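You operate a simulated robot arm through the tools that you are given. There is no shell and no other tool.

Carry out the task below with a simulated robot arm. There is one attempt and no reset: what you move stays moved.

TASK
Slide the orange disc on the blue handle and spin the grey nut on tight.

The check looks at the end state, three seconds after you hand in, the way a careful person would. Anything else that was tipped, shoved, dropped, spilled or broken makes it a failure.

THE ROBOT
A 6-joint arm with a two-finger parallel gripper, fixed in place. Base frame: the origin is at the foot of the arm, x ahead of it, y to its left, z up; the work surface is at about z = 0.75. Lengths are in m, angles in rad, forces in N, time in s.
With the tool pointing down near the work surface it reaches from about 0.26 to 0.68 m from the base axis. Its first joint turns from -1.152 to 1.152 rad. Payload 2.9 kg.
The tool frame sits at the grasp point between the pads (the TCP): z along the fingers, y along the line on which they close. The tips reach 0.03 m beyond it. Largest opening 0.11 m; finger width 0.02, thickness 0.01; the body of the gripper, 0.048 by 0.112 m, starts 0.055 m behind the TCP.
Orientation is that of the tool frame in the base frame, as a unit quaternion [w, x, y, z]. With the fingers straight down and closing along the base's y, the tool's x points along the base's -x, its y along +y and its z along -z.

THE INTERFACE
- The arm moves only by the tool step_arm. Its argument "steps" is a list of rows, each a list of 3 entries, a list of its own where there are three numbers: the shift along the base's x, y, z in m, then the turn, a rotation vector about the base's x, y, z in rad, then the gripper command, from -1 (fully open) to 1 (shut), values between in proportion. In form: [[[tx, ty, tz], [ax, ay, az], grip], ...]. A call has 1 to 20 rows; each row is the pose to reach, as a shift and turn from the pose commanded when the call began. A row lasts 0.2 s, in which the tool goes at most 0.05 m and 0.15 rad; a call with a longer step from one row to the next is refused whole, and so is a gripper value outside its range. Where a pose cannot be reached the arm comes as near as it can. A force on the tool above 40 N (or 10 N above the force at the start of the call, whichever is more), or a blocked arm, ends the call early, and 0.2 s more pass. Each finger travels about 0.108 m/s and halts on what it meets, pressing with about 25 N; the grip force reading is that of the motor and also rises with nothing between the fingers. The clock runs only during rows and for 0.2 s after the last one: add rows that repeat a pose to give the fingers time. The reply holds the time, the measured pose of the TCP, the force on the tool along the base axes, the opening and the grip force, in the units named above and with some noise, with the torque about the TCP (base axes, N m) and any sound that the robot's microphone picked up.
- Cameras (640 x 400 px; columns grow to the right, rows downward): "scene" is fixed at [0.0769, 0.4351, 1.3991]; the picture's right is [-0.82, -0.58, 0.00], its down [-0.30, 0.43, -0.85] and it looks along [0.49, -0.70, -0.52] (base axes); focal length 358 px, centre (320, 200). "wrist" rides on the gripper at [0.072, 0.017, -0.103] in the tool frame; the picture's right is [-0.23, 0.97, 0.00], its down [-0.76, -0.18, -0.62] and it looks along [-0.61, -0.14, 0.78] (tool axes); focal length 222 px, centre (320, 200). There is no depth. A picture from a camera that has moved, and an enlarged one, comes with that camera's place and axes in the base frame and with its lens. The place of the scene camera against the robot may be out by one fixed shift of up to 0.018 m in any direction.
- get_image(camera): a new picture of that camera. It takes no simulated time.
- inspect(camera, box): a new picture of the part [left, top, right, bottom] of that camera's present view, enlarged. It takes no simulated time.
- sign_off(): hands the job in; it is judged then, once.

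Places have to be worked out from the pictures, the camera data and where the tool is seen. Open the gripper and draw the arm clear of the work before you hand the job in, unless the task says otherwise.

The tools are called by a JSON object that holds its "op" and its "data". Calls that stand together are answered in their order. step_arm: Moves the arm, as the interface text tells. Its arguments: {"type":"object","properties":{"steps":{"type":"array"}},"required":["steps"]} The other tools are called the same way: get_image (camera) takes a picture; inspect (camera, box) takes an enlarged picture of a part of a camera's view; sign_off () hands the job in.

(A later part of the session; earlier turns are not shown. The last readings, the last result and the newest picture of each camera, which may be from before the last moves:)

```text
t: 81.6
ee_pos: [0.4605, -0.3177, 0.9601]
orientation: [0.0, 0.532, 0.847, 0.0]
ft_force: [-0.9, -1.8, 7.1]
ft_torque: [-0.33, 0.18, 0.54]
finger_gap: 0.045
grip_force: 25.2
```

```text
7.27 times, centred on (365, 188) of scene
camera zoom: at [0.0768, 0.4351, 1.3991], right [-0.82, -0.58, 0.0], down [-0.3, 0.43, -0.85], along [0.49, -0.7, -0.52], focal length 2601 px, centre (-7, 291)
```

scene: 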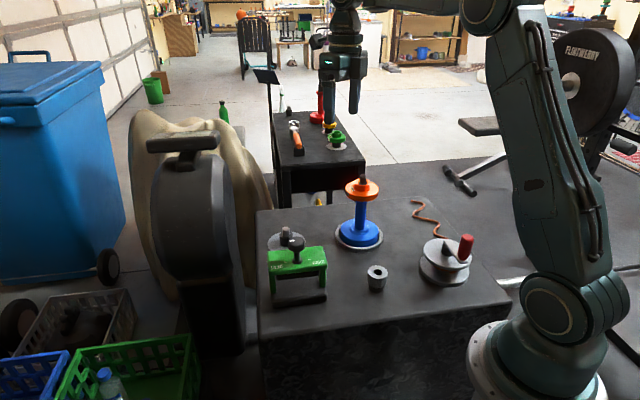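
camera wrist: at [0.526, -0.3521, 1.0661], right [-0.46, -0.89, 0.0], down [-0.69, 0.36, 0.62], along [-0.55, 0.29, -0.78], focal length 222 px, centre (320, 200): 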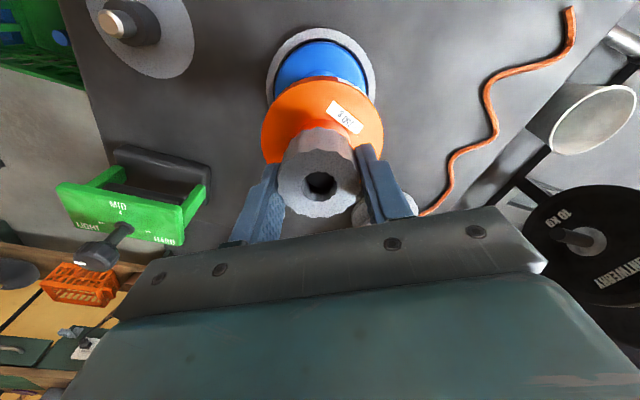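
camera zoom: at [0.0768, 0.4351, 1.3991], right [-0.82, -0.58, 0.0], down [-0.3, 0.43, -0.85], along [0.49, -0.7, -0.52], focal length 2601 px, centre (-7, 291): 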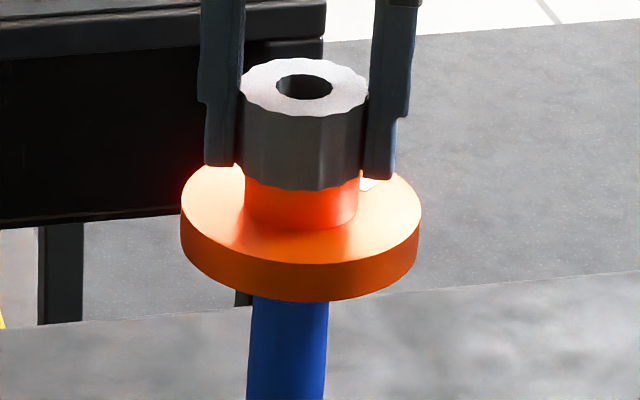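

Torque 0.54 N·m and the gap dipped to 0.045 (pads settling into the lobes). I'll check whether the disc turned by locating its label.

{"op": "inspect", "data": {"camera": "scene", "box": [348, 168, 392, 196]}}

{"op": "get_image", "data": {"camera": "wrist"}}

```text
14.29 times, centred on (370, 182) of scene
camera zoom: at [0.0768, 0.4351, 1.3991], right [-0.82, -0.58, 0.0], down [-0.3, 0.43, -0.85], along [0.49, -0.7, -0.52], focal length 5108 px, centre (-394, 457)
```

zoom: 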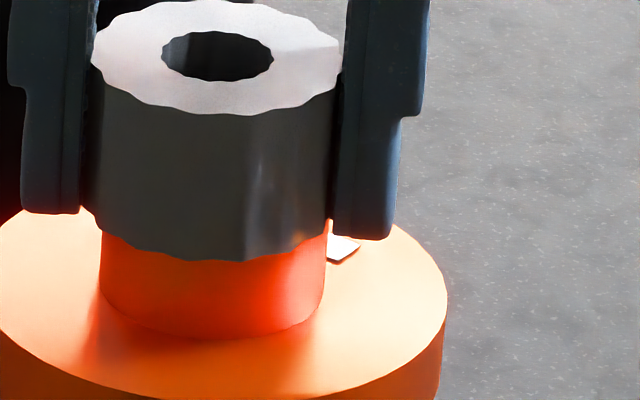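

```text
taken
camera wrist: at [0.4452, -0.2449, 1.065], right [0.98, 0.22, 0.0], down [0.17, -0.76, 0.62], along [0.13, -0.61, -0.78], focal length 222 px, centre (320, 200)
```

wrist: 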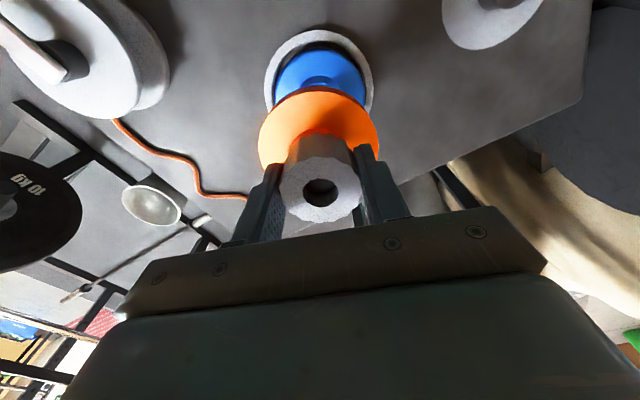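

The disc moved only slightly; the pads had slipped into the nut's lobes. With positive lobe engagement, I'll press more firmly and turn another 0.9 rad.

{"op": "step_arm", "data": {"steps": [[[0, 0, -0.001], [0, 0, 0], 1], [[0, 0, -0.002], [0, 0, -0.1], 1], [[0, 0, -0.002], [0, 0, -0.2], 1], [[0, 0, -0.002], [0, 0, -0.3], 1], [[0, 0, -0.002], [0, 0, -0.4], 1], [[0, 0, -0.002], [0, 0, -0.5], 1], [[0, 0, -0.002], [0, 0, -0.6], 1], [[0, 0, -0.002], [0, 0, -0.7], 1], [[0, 0, -0.002], [0, 0, -0.8], 1], [[0, 0, -0.002], [0, 0, -0.9], 1]]}}

{"op": "inspect", "data": {"camera": "scene", "box": [345, 166, 389, 194]}}

{"op": "inspect", "data": {"camera": "wrist", "box": [240, 60, 400, 220]}}

```text
t: 83.8
ee_pos: [0.4604, -0.3177, 0.9585]
orientation: [0.0, 0.848, 0.53, -0.001]
ft_force: [-0.3, -0.8, 7.6]
ft_torque: [0.01, 0.23, 0.36]
finger_gap: 0.0461
grip_force: 25.1
```

```text
14.29 times, centred on (367, 180) of scene
camera zoom: at [0.0768, 0.4351, 1.3991], right [-0.82, -0.58, 0.0], down [-0.3, 0.43, -0.85], along [0.49, -0.7, -0.52], focal length 5108 px, centre (-351, 486)
```

zoom: 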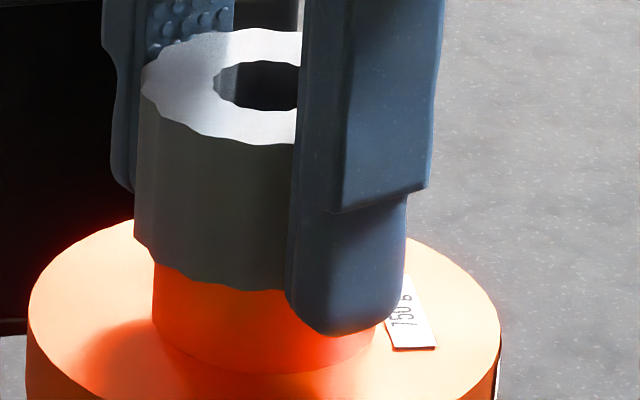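

```text
2.50 times, centred on (320, 140) of wrist
camera zoom: at [0.508, -0.2602, 1.0625], right [0.78, -0.63, 0.0], down [-0.49, -0.61, 0.62], along [-0.39, -0.48, -0.78], focal length 555 px, centre (320, 350)
```

zoom: 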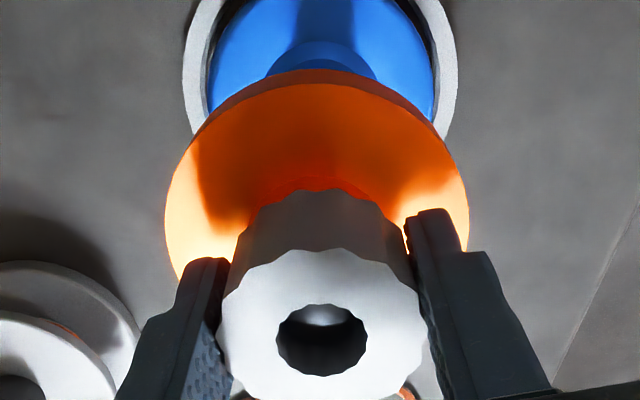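

The label shows nut, disc and handle now turn as one body at ~0.4–0.5 N·m, so the nut is clamped and it's the base slipping in the tray. I'll build more axial press first (pure z), to increase base friction before a final tightening twist.

{"op": "step_arm", "data": {"steps": [[[0, 0, -0.0007], [0, 0, 0], 1], [[0, 0, -0.0014], [0, 0, 0], 1], [[0, 0, -0.0014], [0, 0, 0], 1]]}}

```text
t: 84.6
ee_pos: [0.4618, -0.3173, 0.9563]
orientation: [-0.001, 0.847, 0.531, 0.001]
ft_force: [-6.6, 1.6, 18.2]
ft_torque: [0.05, 0.43, 0.3]
finger_gap: 0.0463
grip_force: 24.7
```

Fz is 18 N now. Twisting another 0.5 rad clockwise under this press.

{"op": "step_arm", "data": {"steps": [[[0, 0, -0.0005], [0, 0, -0.1], 1], [[0, 0, -0.0005], [0, 0, -0.2], 1], [[0, 0, -0.0005], [0, 0, -0.3], 1], [[0, 0, -0.0005], [0, 0, -0.4], 1], [[0, 0, -0.0005], [0, 0, -0.5], 1]]}}

{"op": "inspect", "data": {"camera": "scene", "box": [345, 166, 389, 194]}}

{"op": "inspect", "data": {"camera": "scene", "box": [325, 160, 405, 255]}}

```text
t: 85.8
ee_pos: [0.461, -0.316, 0.9559]
orientation: [-0.001, 0.953, 0.304, -0.001]
ft_force: [-3.0, 0.0, 11.8]
ft_torque: [0.06, 0.24, 0.58]
finger_gap: 0.0472
grip_force: 24.6
```

```text
14.29 times, centred on (367, 180) of scene
camera zoom: at [0.0767, 0.4352, 1.3991], right [-0.82, -0.58, 0.0], down [-0.3, 0.43, -0.85], along [0.49, -0.7, -0.52], focal length 5108 px, centre (-351, 486)
```

zoom: 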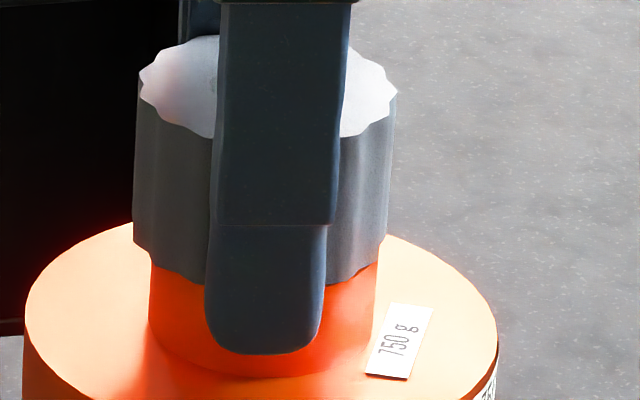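

```text
4.21 times, centred on (365, 208) of scene
camera zoom: at [0.0767, 0.4352, 1.3991], right [-0.82, -0.58, 0.0], down [-0.3, 0.43, -0.85], along [0.49, -0.7, -0.52], focal length 1506 px, centre (130, 168)
```

zoom: 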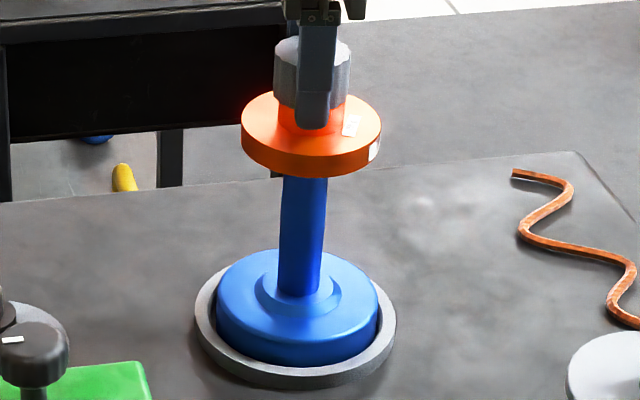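

Torque reached 0.58 N·m with pads starting to slip – that's about the most the gripper can deliver. I'll relieve the axial press and open the fingers.

{"op": "step_arm", "data": {"steps": [[[0, 0, 0.001], [0, 0, 0], 1], [[0, 0, 0.0015], [0, 0, 0], 0.6], [[0, 0, 0.0015], [0, 0, 0], 0.0], [[0, 0, 0.0015], [0, 0, 0], -0.3], [[0, 0, 0.0015], [0, 0, 0], -0.5], [[0, 0, 0.0015], [0, 0, 0], -0.5]]}}

{"op": "inspect", "data": {"camera": "scene", "box": [345, 166, 389, 194]}}

{"op": "inspect", "data": {"camera": "wrist", "box": [240, 60, 400, 220]}}

```text
t: 87.2
ee_pos: [0.4613, -0.3191, 0.9575]
orientation: [0.0, 0.952, 0.305, 0.0]
ft_force: [-0.7, 0.2, -0.2]
ft_torque: [-0.01, 0.01, 0.03]
finger_gap: 0.0827
grip_force: 0.0
```

```text
14.29 times, centred on (367, 180) of scene
camera zoom: at [0.0769, 0.4351, 1.3991], right [-0.82, -0.58, 0.0], down [-0.3, 0.43, -0.85], along [0.49, -0.7, -0.52], focal length 5108 px, centre (-351, 486)
```

zoom: 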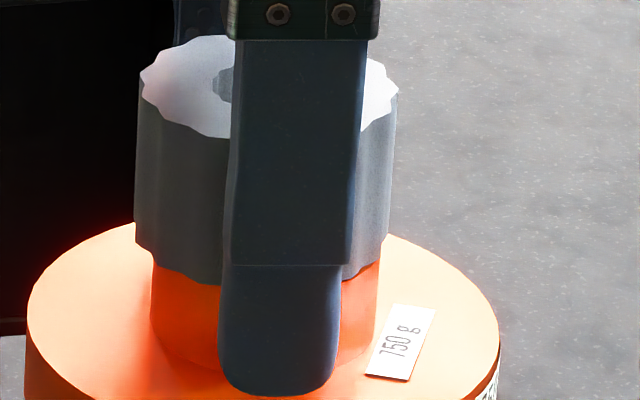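

```text
2.50 times, centred on (320, 140) of wrist
camera zoom: at [0.5305, -0.2893, 1.062], right [0.38, -0.92, 0.0], down [-0.72, -0.3, 0.62], along [-0.58, -0.24, -0.78], focal length 555 px, centre (320, 350)
```

zoom: 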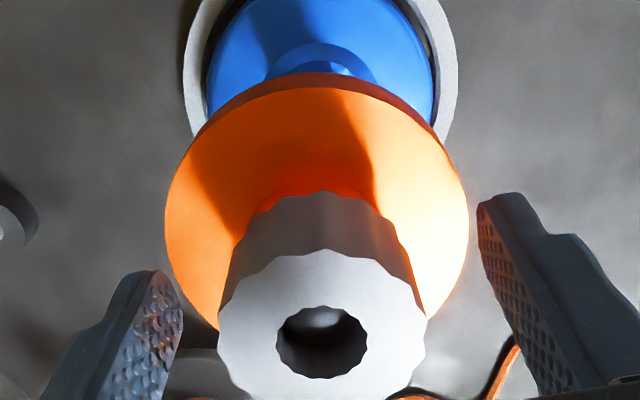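

Released; the nut is level and centred on my TCP. For assurance I'll regrip right here and give one more clockwise twist, checking that resistance comes at once.

{"op": "step_arm", "data": {"steps": [[[0, 0, 0], [0, 0, 0], -0.1], [[0, 0, 0], [0, 0, 0], 0.1], [[0, 0, 0], [0, 0, 0], 1], [[0, 0, 0], [0, 0, 0], 1], [[0, 0, -0.001], [0, 0, 0], 1], [[0, 0, -0.001], [0, 0, -0.1], 1], [[0, 0, -0.001], [0, 0, -0.2], 1]]}}

{"op": "inspect", "data": {"camera": "scene", "box": [345, 166, 389, 194]}}

```text
t: 88.8
ee_pos: [0.4613, -0.3168, 0.9579]
orientation: [0.0, 0.978, 0.208, 0.0]
ft_force: [0.6, -0.2, 6.0]
ft_torque: [0.07, 0.07, 0.4]
finger_gap: 0.0473
grip_force: 24.9
```

```text
14.29 times, centred on (367, 180) of scene
camera zoom: at [0.0768, 0.4351, 1.3991], right [-0.82, -0.58, 0.0], down [-0.3, 0.43, -0.85], along [0.49, -0.7, -0.52], focal length 5108 px, centre (-351, 486)
```

zoom: 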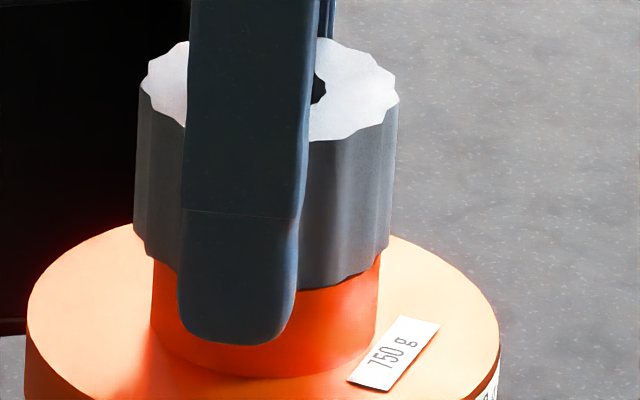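

Resistance is immediate (0.40 N·m after 0.2 rad), with the whole assembly turning as one. One last twist with a firmer press to add a bit more tightening torque.

{"op": "step_arm", "data": {"steps": [[[0, 0, -0.0008], [0, 0, 0], 1], [[0, 0, -0.0016], [0, 0, 0], 1], [[0, 0, -0.0022], [0, 0, 0], 1], [[0, 0, -0.0022], [0, 0, -0.15], 1], [[0, 0, -0.0022], [0, 0, -0.3], 1]]}}

{"op": "inspect", "data": {"camera": "scene", "box": [345, 166, 389, 194]}}

```text
t: 90.0
ee_pos: [0.4605, -0.3178, 0.9525]
orientation: [-0.001, 0.998, 0.059, -0.001]
ft_force: [1.4, -3.4, 1.3]
ft_torque: [0.05, 0.01, 0.22]
finger_gap: 0.0463
grip_force: 25.1
```

```text
14.29 times, centred on (367, 180) of scene
camera zoom: at [0.0769, 0.435, 1.3991], right [-0.82, -0.58, 0.0], down [-0.3, 0.43, -0.85], along [0.49, -0.7, -0.52], focal length 5108 px, centre (-351, 486)
```

zoom: 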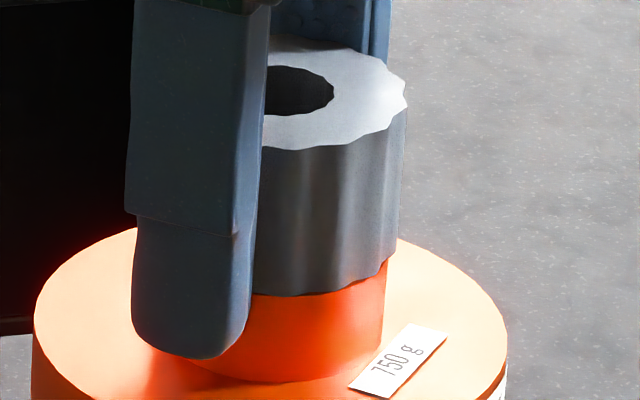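

The pads now slip on the nut without moving it — it's as tight as the gripper can make it. Opening and rising straight up clear of the work.

{"op": "step_arm", "data": {"steps": [[[0, 0, 0], [0, 0, 0], 0.0], [[0, 0, 0], [0, 0, 0], -0.3], [[0, 0, 0], [0, 0, 0], -0.5], [[0, 0, 0], [0, 0, 0], -0.5], [[0, 0, 0.02], [0, 0, 0], -0.5], [[0, 0, 0.05], [0, 0, 0], -0.5], [[0, 0, 0.09], [0, 0, 0], -0.5], [[0, 0, 0.13], [0, 0, 0], -0.5], [[0, 0, 0.17], [0, 0, 0], -0.5], [[0, 0, 0.17], [0, 0, 0], -0.5]]}}

{"op": "inspect", "data": {"camera": "scene", "box": [325, 160, 405, 255]}}

{"op": "inspect", "data": {"camera": "scene", "box": [345, 166, 389, 194]}}

{"op": "get_image", "data": {"camera": "wrist"}}

```text
t: 92.2
ee_pos: [0.4618, -0.3158, 1.1234]
orientation: [0.0, 0.998, 0.06, 0.0]
ft_force: [0.3, 0.9, 1.1]
ft_torque: [-0.02, 0.01, -0.01]
finger_gap: 0.0823
grip_force: 0.1
```

```text
4.21 times, centred on (365, 208) of scene
camera zoom: at [0.0769, 0.4351, 1.3991], right [-0.82, -0.58, 0.0], down [-0.3, 0.43, -0.85], along [0.49, -0.7, -0.52], focal length 1506 px, centre (130, 168)
```

zoom: 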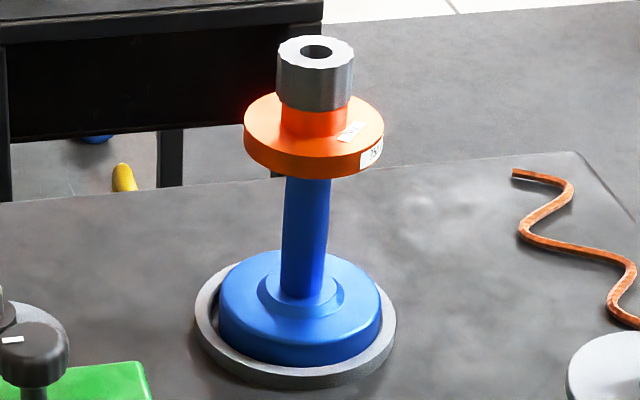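

```text
14.29 times, centred on (367, 180) of scene
camera zoom: at [0.0769, 0.4351, 1.3991], right [-0.82, -0.58, 0.0], down [-0.3, 0.43, -0.85], along [0.49, -0.7, -0.52], focal length 5108 px, centre (-351, 486)
```

zoom: 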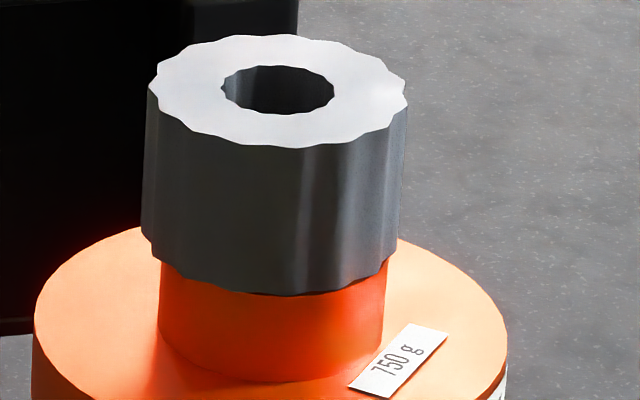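

```text
taken
camera wrist: at [0.5361, -0.324, 1.2286], right [-0.11, -0.99, 0.0], down [-0.78, 0.09, 0.62], along [-0.62, 0.07, -0.78], focal length 222 px, centre (320, 200)
```

wrist: 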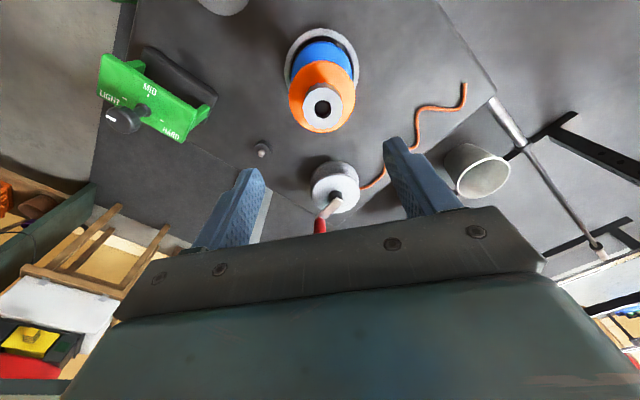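

I want to compare the nut-hub geometry with the earlier view at the identical zoom.

{"op": "inspect", "data": {"camera": "scene", "box": [348, 170, 384, 193]}}

{"op": "inspect", "data": {"camera": "wrist", "box": [275, 20, 370, 140]}}

{"op": "inspect", "data": {"camera": "scene", "box": [345, 188, 385, 213]}}

```text
16.00 times, centred on (366, 182) of scene
camera zoom: at [0.0769, 0.4351, 1.3991], right [-0.82, -0.58, 0.0], down [-0.3, 0.43, -0.85], along [0.49, -0.7, -0.52], focal length 5721 px, centre (-416, 496)
```

zoom: 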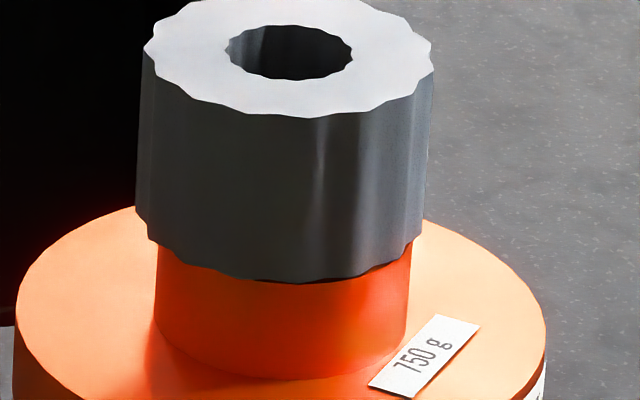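

```text
3.33 times, centred on (322, 80) of wrist
camera zoom: at [0.5361, -0.324, 1.2286], right [-0.11, -0.99, 0.0], down [-0.78, 0.09, 0.62], along [-0.62, 0.07, -0.78], focal length 740 px, centre (312, 600)
```

zoom: 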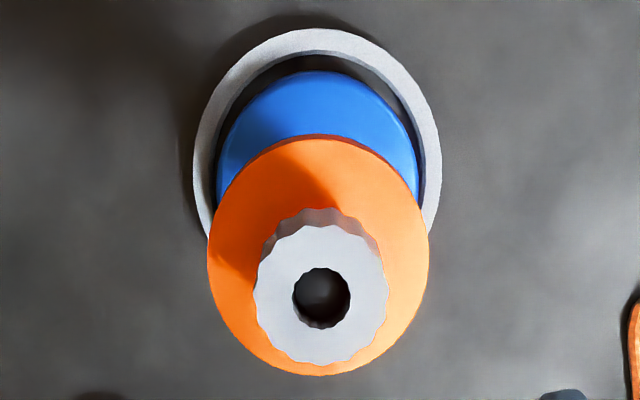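

```text
16.00 times, centred on (365, 200) of scene
camera zoom: at [0.0769, 0.4351, 1.3991], right [-0.82, -0.58, 0.0], down [-0.3, 0.43, -0.85], along [0.49, -0.7, -0.52], focal length 5721 px, centre (-400, 192)
```

zoom: 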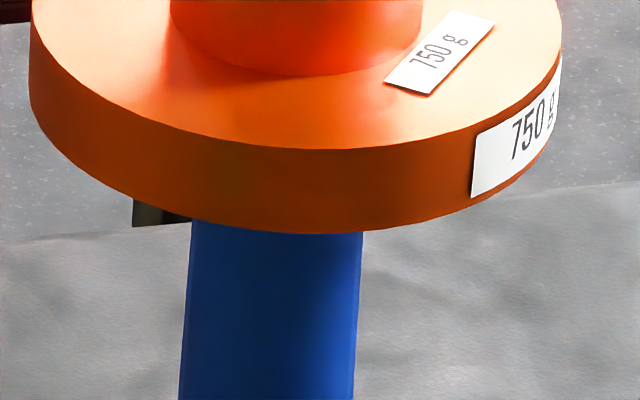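

The nut–hub spacing looks different now (about 97 px vs 85 px before) and there's a dark line under the nut — possibly a ~2 mm gap. Zooming in hard on that junction.

{"op": "inspect", "data": {"camera": "scene", "box": [356, 182, 376, 194]}}

{"op": "inspect", "data": {"camera": "wrist", "box": [300, 75, 345, 120]}}

```text
16.00 times, centred on (366, 188) of scene
camera zoom: at [0.0769, 0.4351, 1.3991], right [-0.82, -0.58, 0.0], down [-0.3, 0.43, -0.85], along [0.49, -0.7, -0.52], focal length 5721 px, centre (-416, 392)
```

zoom: 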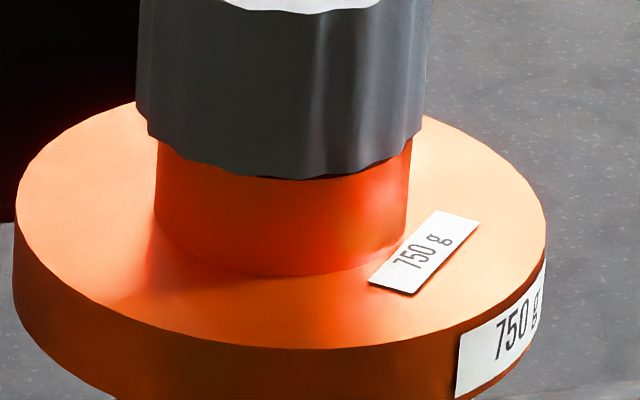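

```text
8.89 times, centred on (322, 98) of wrist
camera zoom: at [0.5361, -0.324, 1.2286], right [-0.11, -0.99, 0.0], down [-0.78, 0.09, 0.62], along [-0.62, 0.07, -0.78], focal length 1974 px, centre (298, 1111)
```

zoom: 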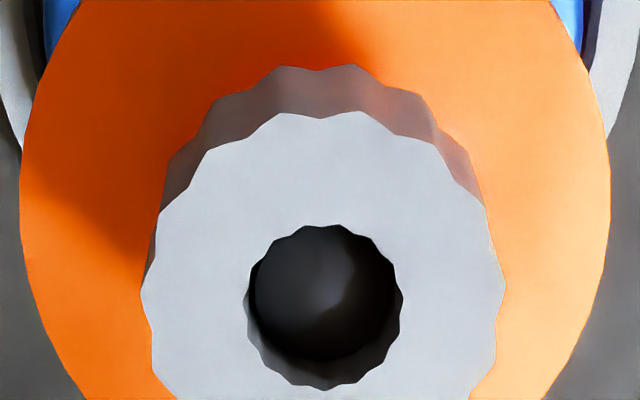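

To judge whether a real gap exists I want a near-horizontal look at the nut–hub joint with the wrist camera. First I rotate back to yaw ≈0 while withdrawing toward x≈0.34 at safe height.

{"op": "step_arm", "data": {"steps": [[[-0.006, 0, 0], [0, 0, 0.15], -0.5], [[-0.012, 0, 0], [0, 0, 0.3], -0.5], [[-0.018, 0, 0], [0, 0, 0.45], -0.5], [[-0.024, 0, 0], [0, 0, 0.6], -0.5], [[-0.03, 0, 0], [0, 0, 0.75], -0.5], [[-0.036, 0, 0], [0, 0, 0.9], -0.5], [[-0.042, 0, 0], [0, 0, 1.05], -0.5], [[-0.048, 0, 0], [0, 0, 1.2], -0.5], [[-0.054, 0, 0], [0, 0, 1.35], -0.5], [[-0.06, 0, 0], [0, 0, 1.5], -0.5], [[-0.066, 0, 0], [0, 0, 1.65], -0.5], [[-0.072, 0, 0], [0, 0, 1.8], -0.5], [[-0.078, 0, 0], [0, 0, 1.95], -0.5], [[-0.084, 0, 0], [0, 0, 2.1], -0.5], [[-0.09, 0, 0], [0, 0, 2.25], -0.5], [[-0.096, 0, 0], [0, 0, 2.4], -0.5], [[-0.102, 0, 0], [0, 0, 2.55], -0.5], [[-0.108, 0, 0], [0, 0, 2.7], -0.5], [[-0.114, 0, 0], [0, 0, 2.85], -0.5], [[-0.12, 0, 0], [0, 0, 3.0], -0.5]]}}

```text
t: 96.4
ee_pos: [0.3413, -0.3176, 1.1262]
orientation: [0.0, 0.01, 1.0, 0.0]
ft_force: [-0.7, 0.6, 0.6]
ft_torque: [0.0, 0.04, 0.01]
finger_gap: 0.0825
grip_force: 0.0
```

Now tilting the tool forward by 0.7 rad at this safe height so the camera looks nearly horizontally toward the handle.

{"op": "step_arm", "data": {"steps": [[[0, 0, 0], [0, -0.14, 0], -0.5], [[0, 0.004, 0], [0, -0.28, 0], -0.5], [[0, 0.008, 0], [0, -0.42, 0], -0.5], [[0, 0.0125, 0], [0, -0.56, 0], -0.5], [[0, 0.0125, 0], [0, -0.7, 0], -0.5], [[0, 0.0125, 0], [0, -0.7, 0], -0.5]]}}

{"op": "get_image", "data": {"camera": "wrist"}}

{"op": "get_image", "data": {"camera": "scene"}}

```text
t: 97.8
ee_pos: [0.3411, -0.3054, 1.1252]
orientation: [0.344, 0.01, 0.939, 0.004]
ft_force: [-0.1, 0.2, -0.7]
ft_torque: [-0.03, 0.02, 0.01]
finger_gap: 0.0822
grip_force: 0.1
```

```text
taken
camera wrist: at [0.219, -0.2869, 1.1583], right [0.19, 0.97, 0.16], down [0.18, -0.19, 0.97], along [0.97, -0.16, -0.21], focal length 222 px, centre (320, 200)
```

wrist: 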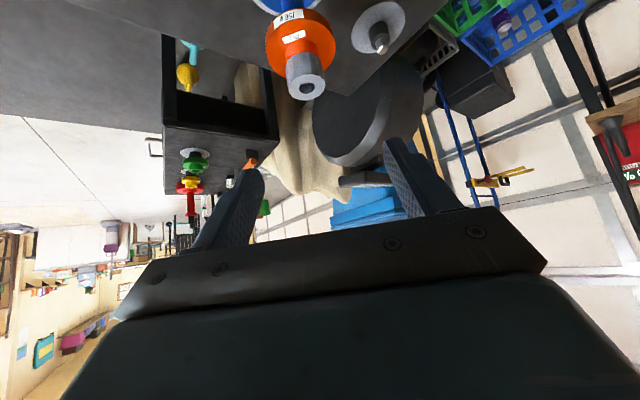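

```text
taken
```

scene: 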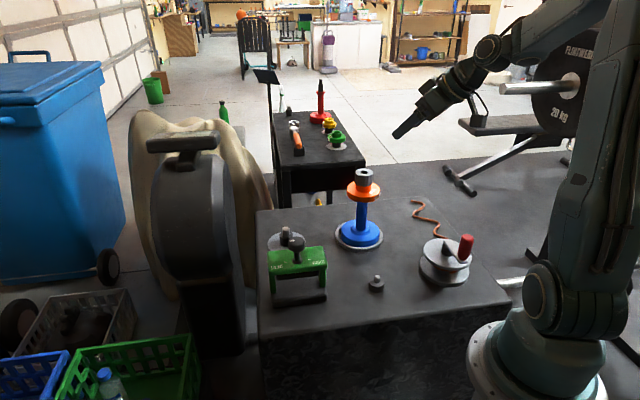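

The view works (image is inverted: down is up). I'll lower about 0.17 m so the camera is level with the nut–hub joint.

{"op": "step_arm", "data": {"steps": [[[0, 0, -0.04], [0, 0, 0], -0.5], [[0, 0, -0.08], [0, 0, 0], -0.5], [[0, 0, -0.12], [0, 0, 0], -0.5], [[0, 0, -0.15], [0, 0, 0], -0.5], [[0, 0, -0.17], [0, 0, 0], -0.5], [[0, 0, -0.17], [0, 0, 0], -0.5]]}}

{"op": "get_image", "data": {"camera": "wrist"}}

{"op": "get_image", "data": {"camera": "scene"}}

```text
t: 99.2
ee_pos: [0.3406, -0.304, 0.9529]
orientation: [0.343, 0.01, 0.939, 0.003]
ft_force: [-0.1, 0.3, -0.9]
ft_torque: [-0.03, 0.0, -0.01]
finger_gap: 0.0826
grip_force: 0.1
```

```text
taken
camera wrist: at [0.2188, -0.2867, 0.9872], right [0.19, 0.97, 0.16], down [0.18, -0.19, 0.96], along [0.97, -0.16, -0.21], focal length 222 px, centre (320, 200)
```

wrist: 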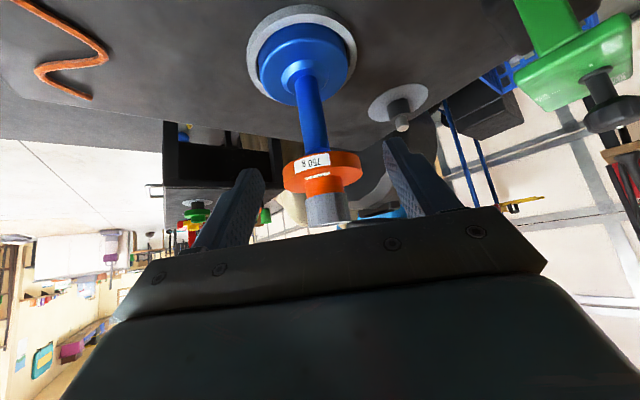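

```text
taken
```

scene: 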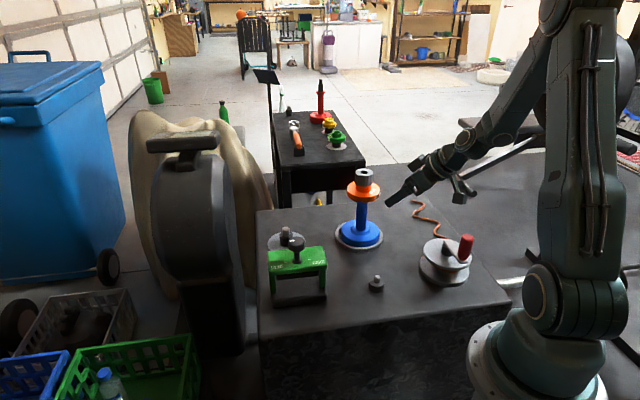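

Good side view (inverted). Zooming in on the nut–hub joint and the disc–flange joint.

{"op": "inspect", "data": {"camera": "wrist", "box": [275, 140, 370, 235]}}

{"op": "inspect", "data": {"camera": "wrist", "box": [295, 170, 355, 210]}}

```text
4.21 times, centred on (322, 188) of wrist
camera zoom: at [0.2188, -0.2867, 0.9872], right [0.19, 0.97, 0.16], down [0.18, -0.19, 0.96], along [0.97, -0.16, -0.21], focal length 935 px, centre (310, 253)
```

zoom: 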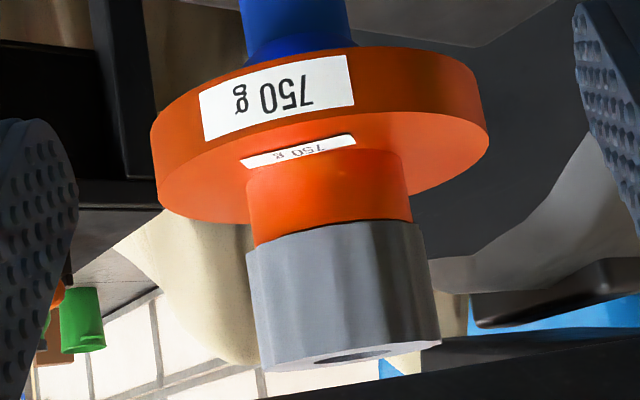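

```text
10.00 times, centred on (325, 190) of wrist
camera zoom: at [0.2188, -0.2867, 0.9872], right [0.19, 0.97, 0.16], down [0.18, -0.19, 0.96], along [0.97, -0.16, -0.21], focal length 2221 px, centre (270, 300)
```

zoom: 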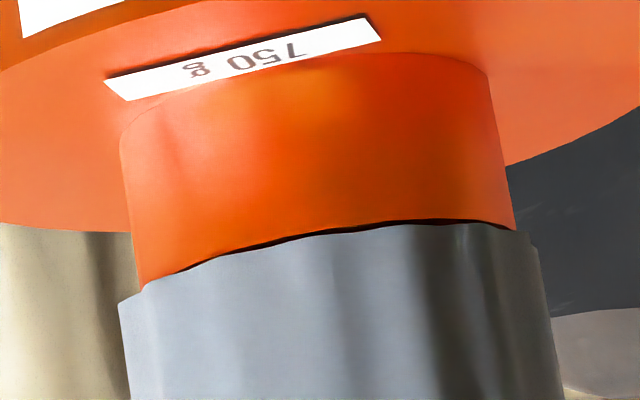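

There's a thin dark line between nut and hub. I'll lower 5 cm so the camera is level with that joint and can see directly into any gap.

{"op": "step_arm", "data": {"steps": [[[0, 0, -0.02], [0, 0, 0], -0.5], [[0, 0, -0.04], [0, 0, 0], -0.5], [[0, 0, -0.052], [0, 0, 0], -0.5], [[0, 0, -0.052], [0, 0, 0], -0.5]]}}

{"op": "inspect", "data": {"camera": "wrist", "box": [275, 170, 370, 265]}}

{"op": "inspect", "data": {"camera": "wrist", "box": [295, 215, 355, 255]}}

{"op": "get_image", "data": {"camera": "scene"}}

```text
t: 100.2
ee_pos: [0.3408, -0.3053, 0.9019]
orientation: [0.343, 0.01, 0.939, 0.004]
ft_force: [0.3, 0.7, -0.9]
ft_torque: [-0.01, 0.0, 0.02]
finger_gap: 0.0824
grip_force: 0.0
```

```text
4.21 times, centred on (322, 218) of wrist
camera zoom: at [0.2188, -0.2868, 0.9358], right [0.19, 0.97, 0.16], down [0.18, -0.19, 0.96], along [0.97, -0.15, -0.21], focal length 935 px, centre (310, 126)
```

zoom: 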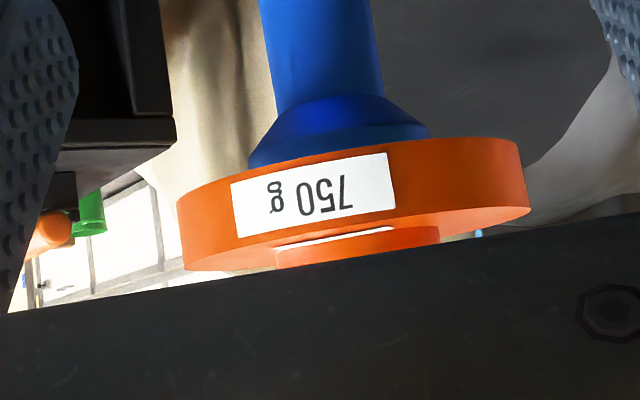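

```text
10.00 times, centred on (325, 235) of wrist
camera zoom: at [0.2188, -0.2868, 0.9358], right [0.19, 0.97, 0.16], down [0.18, -0.19, 0.96], along [0.97, -0.15, -0.21], focal length 2221 px, centre (270, -150)
```

zoom: 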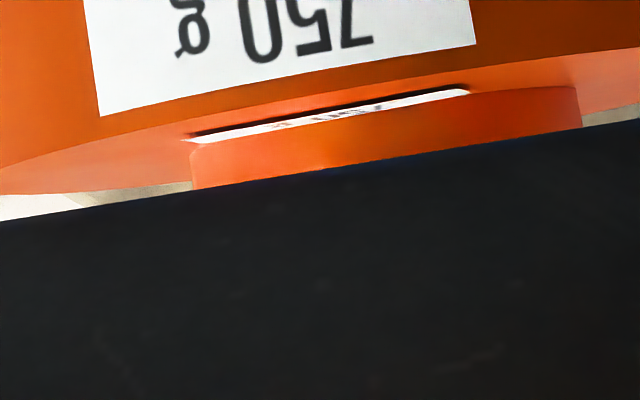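

```text
taken
```

scene: 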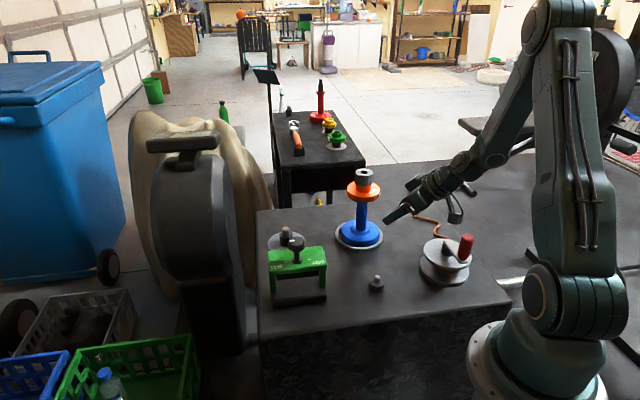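

The disc is clearly seated on the blue flange with no gap. The palm hides the nut joint, so I'll tilt 0.25 rad further and raise a bit to view it level.

{"op": "step_arm", "data": {"steps": [[[0, 0, 0.014], [0, -0.12, 0], -0.5], [[0, 0, 0.028], [0, -0.25, 0], -0.5], [[0, 0, 0.028], [0, -0.25, 0], -0.5]]}}

{"op": "get_image", "data": {"camera": "wrist"}}

{"op": "inspect", "data": {"camera": "wrist", "box": [285, 150, 365, 220]}}

```text
t: 101.0
ee_pos: [0.3597, -0.2953, 0.9305]
orientation: [0.457, 0.01, 0.889, 0.004]
ft_force: [0.3, 0.6, -1.3]
ft_torque: [-0.01, -0.01, 0.0]
finger_gap: 0.0827
grip_force: 0.1
out of reach, approached as far as the arm can: row 2, 3
```

```text
taken
camera wrist: at [0.235, -0.2774, 0.9329], right [0.15, 0.97, 0.2], down [-0.07, -0.19, 0.98], along [0.99, -0.16, 0.04], focal length 222 px, centre (320, 200)
```

wrist: 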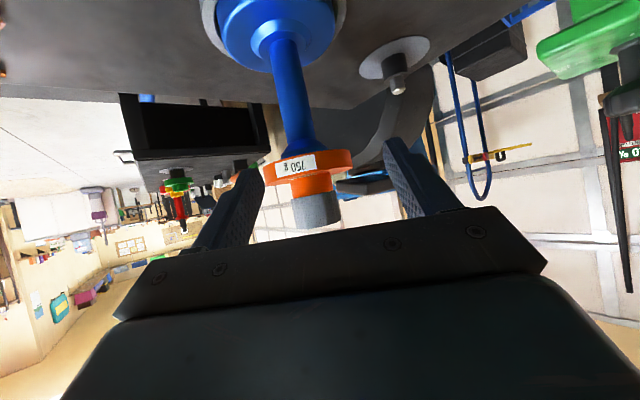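

```text
5.71 times, centred on (325, 185) of wrist
camera zoom: at [0.235, -0.2774, 0.9329], right [0.15, 0.97, 0.2], down [-0.07, -0.19, 0.98], along [0.99, -0.16, 0.04], focal length 1269 px, centre (291, 286)
```

zoom: 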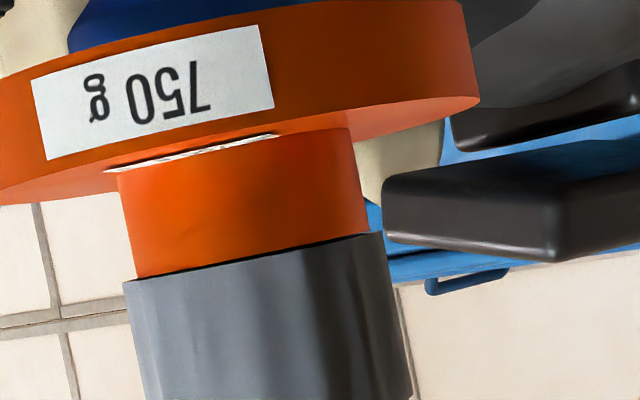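

Now a level view. Zooming in on the nut–hub line, especially its ends.

{"op": "inspect", "data": {"camera": "wrist", "box": [295, 170, 340, 205]}}

{"op": "inspect", "data": {"camera": "wrist", "box": [320, 165, 350, 190]}}

{"op": "inspect", "data": {"camera": "wrist", "box": [265, 100, 355, 180]}}

```text
11.43 times, centred on (318, 188) of wrist
camera zoom: at [0.235, -0.2774, 0.9329], right [0.15, 0.97, 0.2], down [-0.07, -0.19, 0.98], along [0.99, -0.16, 0.04], focal length 2538 px, centre (349, 343)
```

zoom: 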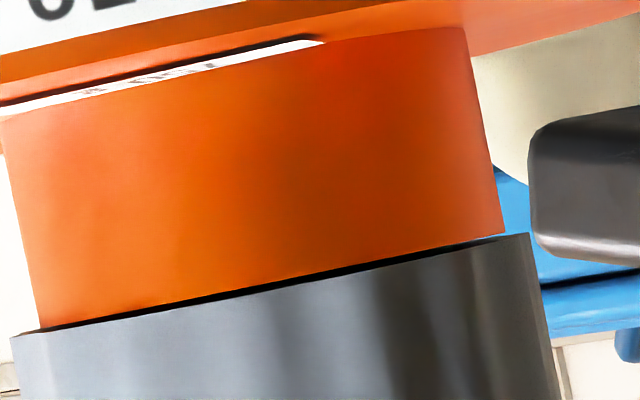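

```text
16.00 times, centred on (335, 178) of wrist
camera zoom: at [0.235, -0.2774, 0.9329], right [0.15, 0.97, 0.2], down [-0.07, -0.19, 0.98], along [0.99, -0.16, 0.04], focal length 3554 px, centre (80, 560)
```

zoom: 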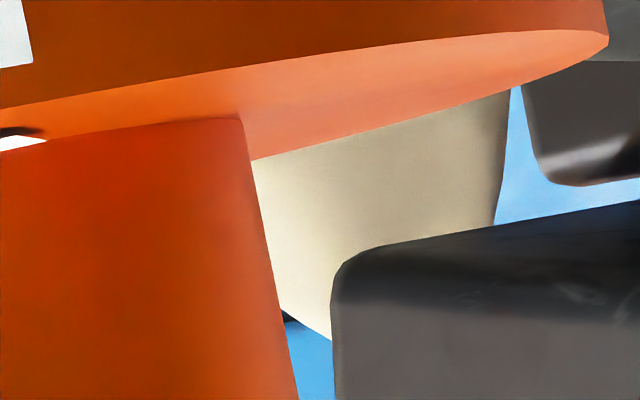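

```text
5.00 times, centred on (310, 140) of wrist
camera zoom: at [0.235, -0.2774, 0.9329], right [0.15, 0.97, 0.2], down [-0.07, -0.19, 0.98], along [0.99, -0.16, 0.04], focal length 1111 px, centre (370, 500)
```

zoom: 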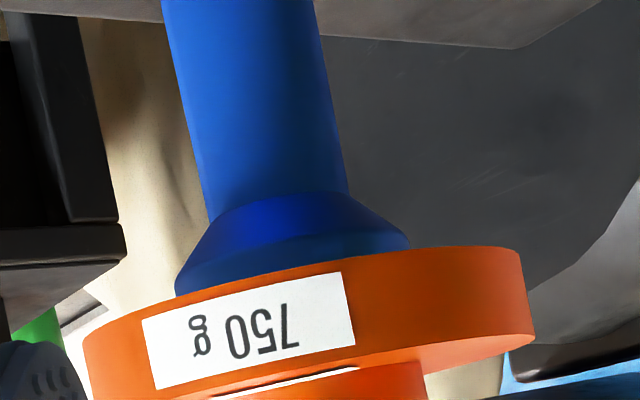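

{"op": "inspect", "data": {"camera": "wrist", "box": [318, 182, 340, 198]}}

{"op": "inspect", "data": {"camera": "wrist", "box": [285, 190, 307, 206]}}

```text
16.00 times, centred on (329, 190) of wrist
camera zoom: at [0.235, -0.2774, 0.9329], right [0.15, 0.97, 0.2], down [-0.07, -0.19, 0.98], along [0.99, -0.16, 0.04], focal length 3554 px, centre (176, 360)
```

zoom: 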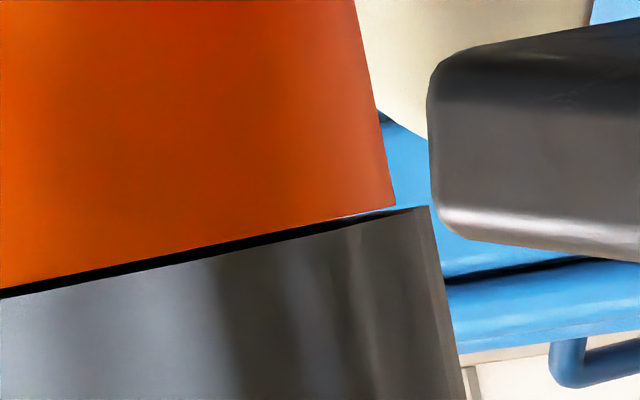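

```text
16.00 times, centred on (296, 198) of wrist
camera zoom: at [0.235, -0.2774, 0.9329], right [0.15, 0.97, 0.2], down [-0.07, -0.19, 0.98], along [0.99, -0.16, 0.04], focal length 3554 px, centre (704, 232)
```

zoom: 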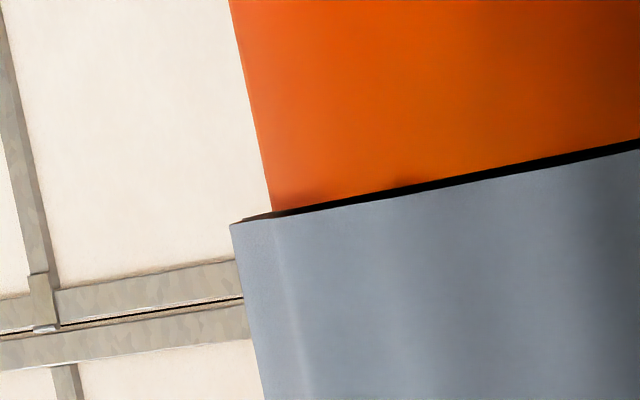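

There is a small real gap, about 0.5–0.7 mm, between nut and hub (background shows through at the right edge), so the nut needs more turning. I'll raise and return the tool to vertical for another, better-centred grip.

{"op": "step_arm", "data": {"steps": [[[0, 0, 0.04], [0, 0, 0], -0.5], [[0, 0, 0.08], [0, 0.13, 0], -0.5], [[0, 0, 0.12], [0, 0.27, 0], -0.5], [[0, 0, 0.16], [0, 0.41, 0], -0.5], [[0, 0, 0.18], [0, 0.55, 0], -0.5], [[0, 0, 0.18], [0, 0.69, 0], -0.5], [[0, 0, 0.18], [0, 0.83, 0], -0.5], [[0, 0, 0.18], [0, 0.949, 0], -0.5], [[0, 0, 0.18], [0, 0.949, 0], -0.5]]}}

```text
t: 103.0
ee_pos: [0.3602, -0.2944, 1.1104]
orientation: [0.0, 0.011, 1.0, 0.0]
ft_force: [-0.3, 0.5, 0.5]
ft_torque: [0.0, 0.01, -0.03]
finger_gap: 0.0825
grip_force: 0.1
```

Vertical again. Now moving above the handle while yawing to +2.1 for a long clockwise stroke.

{"op": "step_arm", "data": {"steps": [[[0.007, -0.0016, 0], [0, 0, 0.15], -0.5], [[0.014, -0.0032, 0], [0, 0, 0.3], -0.5], [[0.021, -0.0048, 0], [0, 0, 0.45], -0.5], [[0.028, -0.0064, 0], [0, 0, 0.6], -0.5], [[0.035, -0.008, 0], [0, 0, 0.75], -0.5], [[0.042, -0.0096, 0], [0, 0, 0.9], -0.5], [[0.049, -0.0112, 0], [0, 0, 1.05], -0.5], [[0.056, -0.0128, 0], [0, 0, 1.2], -0.5], [[0.063, -0.0144, 0], [0, 0, 1.35], -0.5], [[0.07, -0.016, 0], [0, 0, 1.5], -0.5], [[0.077, -0.0176, 0], [0, 0, 1.65], -0.5], [[0.084, -0.0192, 0], [0, 0, 1.8], -0.5], [[0.091, -0.0208, 0], [0, 0, 1.95], -0.5], [[0.097, -0.0225, 0], [0, 0, 2.1], -0.5], [[0.097, -0.0225, -0.04], [0, 0, 2.1], -0.5], [[0.097, -0.0225, -0.08], [0, 0, 2.1], -0.5], [[0.097, -0.0225, -0.1], [0, 0, 2.1], -0.5], [[0.097, -0.0225, -0.1], [0, 0, 2.1], -0.5]]}}

{"op": "inspect", "data": {"camera": "wrist", "box": [240, 60, 400, 220]}}

{"op": "inspect", "data": {"camera": "scene", "box": [330, 140, 400, 215]}}

```text
t: 106.8
ee_pos: [0.4575, -0.3177, 1.0111]
orientation: [-0.002, 0.862, -0.506, -0.001]
ft_force: [0.1, -0.9, 0.0]
ft_torque: [-0.01, 0.01, -0.03]
finger_gap: 0.0826
grip_force: 0.0
```

```text
2.50 times, centred on (320, 140) of wrist
camera zoom: at [0.4781, -0.3894, 1.1159], right [-0.96, -0.28, 0.0], down [-0.21, 0.75, 0.62], along [-0.17, 0.6, -0.78], focal length 555 px, centre (320, 350)
```

zoom: 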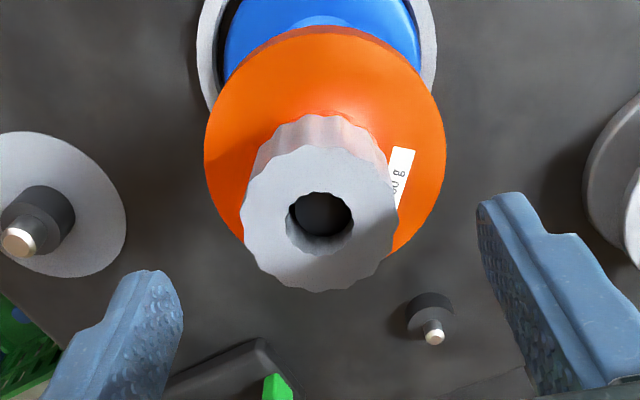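

```text
5.33 times, centred on (365, 178) of scene
camera zoom: at [0.0769, 0.4351, 1.3991], right [-0.82, -0.58, 0.0], down [-0.3, 0.43, -0.85], along [0.49, -0.7, -0.52], focal length 1907 px, centre (80, 320)
```

zoom: 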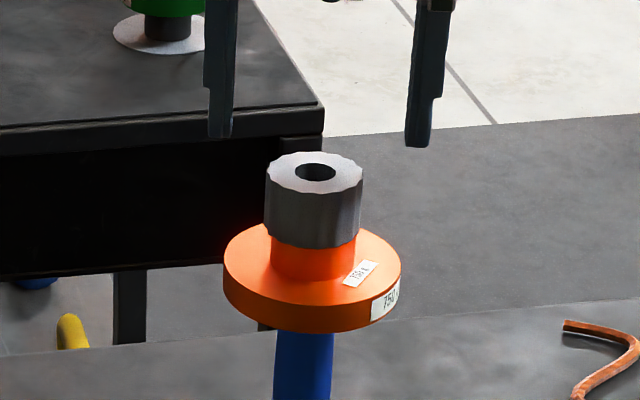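

Nut is nearly under the TCP. Descending with fingers open around it, then measure precisely.

{"op": "step_arm", "data": {"steps": [[[0, 0, -0.02], [0, 0, 0], -0.5], [[0, 0, -0.04], [0, 0, 0], -0.5], [[0, 0, -0.05], [0, 0, 0], -0.5], [[0, 0, -0.05], [0, 0, 0], -0.5]]}}

{"op": "inspect", "data": {"camera": "wrist", "box": [240, 60, 400, 220]}}

{"op": "inspect", "data": {"camera": "scene", "box": [340, 160, 392, 200]}}

```text
t: 107.8
ee_pos: [0.4571, -0.3159, 0.9616]
orientation: [-0.001, 0.861, -0.508, 0.0]
ft_force: [-0.6, 0.0, -0.4]
ft_torque: [0.02, 0.02, -0.01]
finger_gap: 0.0826
grip_force: 0.0
```

```text
2.50 times, centred on (320, 140) of wrist
camera zoom: at [0.4779, -0.3885, 1.0658], right [-0.96, -0.27, 0.0], down [-0.21, 0.75, 0.62], along [-0.17, 0.6, -0.78], focal length 555 px, centre (320, 350)
```

zoom: 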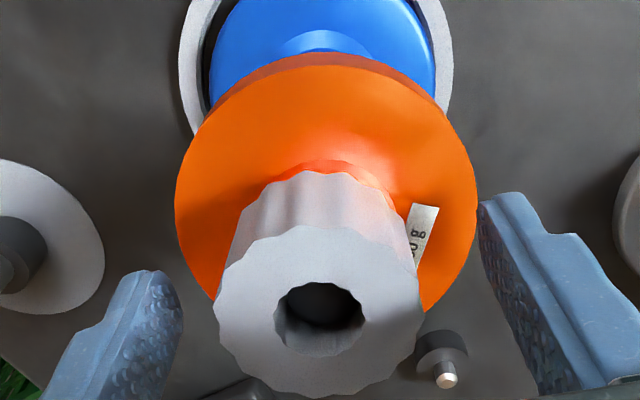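

```text
10.00 times, centred on (366, 180) of scene
camera zoom: at [0.0769, 0.4351, 1.3991], right [-0.82, -0.58, 0.0], down [-0.3, 0.43, -0.85], along [0.49, -0.7, -0.52], focal length 3576 px, centre (-140, 400)
```

zoom: 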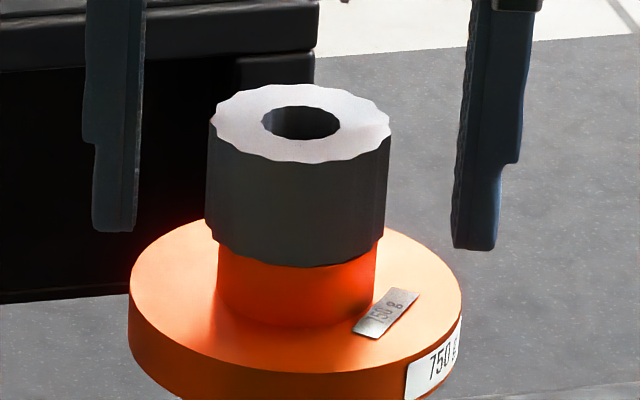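

Recentring by (+0.001, −0.0035) using the known camera bias, then gripping the nut without axial load.

{"op": "step_arm", "data": {"steps": [[[0.001, -0.0035, 0], [0, 0, 0], -0.5], [[0.001, -0.0035, 0], [0, 0, 0], -0.2], [[0.001, -0.0035, 0], [0, 0, 0], 0.05], [[0.001, -0.0035, 0], [0, 0, 0], 0.2], [[0.001, -0.0035, 0], [0, 0, 0], 1], [[0.001, -0.0035, 0], [0, 0, 0], 1]]}}

```text
t: 109.2
ee_pos: [0.4588, -0.3207, 0.9616]
orientation: [0.0, 0.862, -0.506, 0.0]
ft_force: [4.9, 2.7, 1.5]
ft_torque: [0.07, -0.01, -0.02]
finger_gap: 0.0466
grip_force: 24.4
```

A small side load (5, 3 N) along the closing axis; I'll shift (+0.001, +0.0006) to relieve it.

{"op": "step_arm", "data": {"steps": [[[0.001, 0.0006, 0], [0, 0, 0], 1], [[0.001, 0.0006, 0], [0, 0, 0], 1]]}}

```text
t: 109.8
ee_pos: [0.4573, -0.3203, 0.9623]
orientation: [-0.001, 0.862, -0.507, -0.002]
ft_force: [-1.8, 3.3, 3.8]
ft_torque: [0.01, 0.18, 0.0]
finger_gap: 0.0464
grip_force: 25.7
```

{"op": "step_arm", "data": {"steps": [[[-0.0003, 0.0008, 0.0002], [0, 0, 0], 1], [[-0.0003, 0.0008, 0.0002], [0, 0, -0.12], 1], [[-0.0003, 0.0008, 0.0002], [0, 0, -0.24], 1], [[-0.0003, 0.0008, 0.0002], [0, 0, -0.36], 1], [[-0.0003, 0.0008, 0.0002], [0, 0, -0.48], 1], [[-0.0003, 0.0008, 0.0002], [0, 0, -0.6], 1], [[-0.0003, 0.0008, 0.0002], [0, 0, -0.6], 1]]}}

{"op": "inspect", "data": {"camera": "scene", "box": [340, 160, 392, 200]}}

```text
t: 111.4
ee_pos: [0.4588, -0.3201, 0.9617]
orientation: [0.002, -0.673, 0.739, 0.001]
ft_force: [1.0, -0.7, -2.9]
ft_torque: [0.02, 0.15, 0.23]
finger_gap: 0.0465
grip_force: 24.8
```

```text
10.00 times, centred on (366, 180) of scene
camera zoom: at [0.077, 0.4351, 1.3991], right [-0.82, -0.58, 0.0], down [-0.3, 0.43, -0.85], along [0.49, -0.7, -0.52], focal length 3576 px, centre (-140, 400)
```

zoom: 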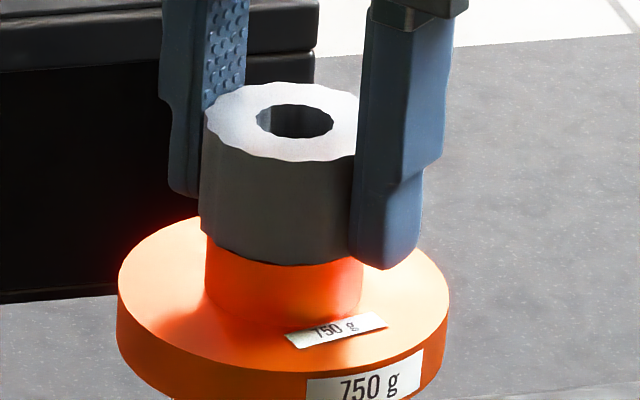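

Even with no axial press the disc (and so the handle) turns together with the nut, so the nut is locked on the stud. I need to see exactly what is touching what, so I'll release, rise and take a low side view of both joints.

{"op": "step_arm", "data": {"steps": [[[0, 0, 0], [0, 0, 0], 0.0], [[0, 0, 0], [0, 0, 0], -0.3], [[0, 0, 0], [0, 0, 0], -0.5], [[0, 0, 0.03], [0, 0, 0], -0.5], [[0, 0, 0.07], [0, 0, 0], -0.5], [[0, 0, 0.11], [0, 0, 0], -0.5], [[0, 0, 0.15], [0, 0, 0], -0.5], [[-0.01, 0.001, 0.15], [0, 0, -0.15], -0.5], [[-0.02, 0.002, 0.15], [0, 0, -0.3], -0.5], [[-0.03, 0.004, 0.15], [0, 0, -0.45], -0.5], [[-0.04, 0.006, 0.15], [0, 0, -0.6], -0.5], [[-0.05, 0.008, 0.15], [0, 0, -0.75], -0.5], [[-0.06, 0.01, 0.15], [0, 0, -0.9], -0.5], [[-0.07, 0.012, 0.15], [0, 0, -1.05], -0.5], [[-0.08, 0.014, 0.15], [0, 0, -1.2], -0.5], [[-0.09, 0.015, 0.15], [0, 0, -1.35], -0.5], [[-0.093, 0.015, 0.15], [0, 0, -1.48], -0.5], [[-0.093, 0.015, 0.15], [0, 0, -1.48], -0.5]]}}

```text
t: 115.2
ee_pos: [0.3659, -0.3054, 1.1131]
orientation: [0.001, 0.002, 1.0, 0.001]
ft_force: [0.4, -0.4, 0.6]
ft_torque: [-0.01, 0.01, -0.01]
finger_gap: 0.0826
grip_force: 0.1
```

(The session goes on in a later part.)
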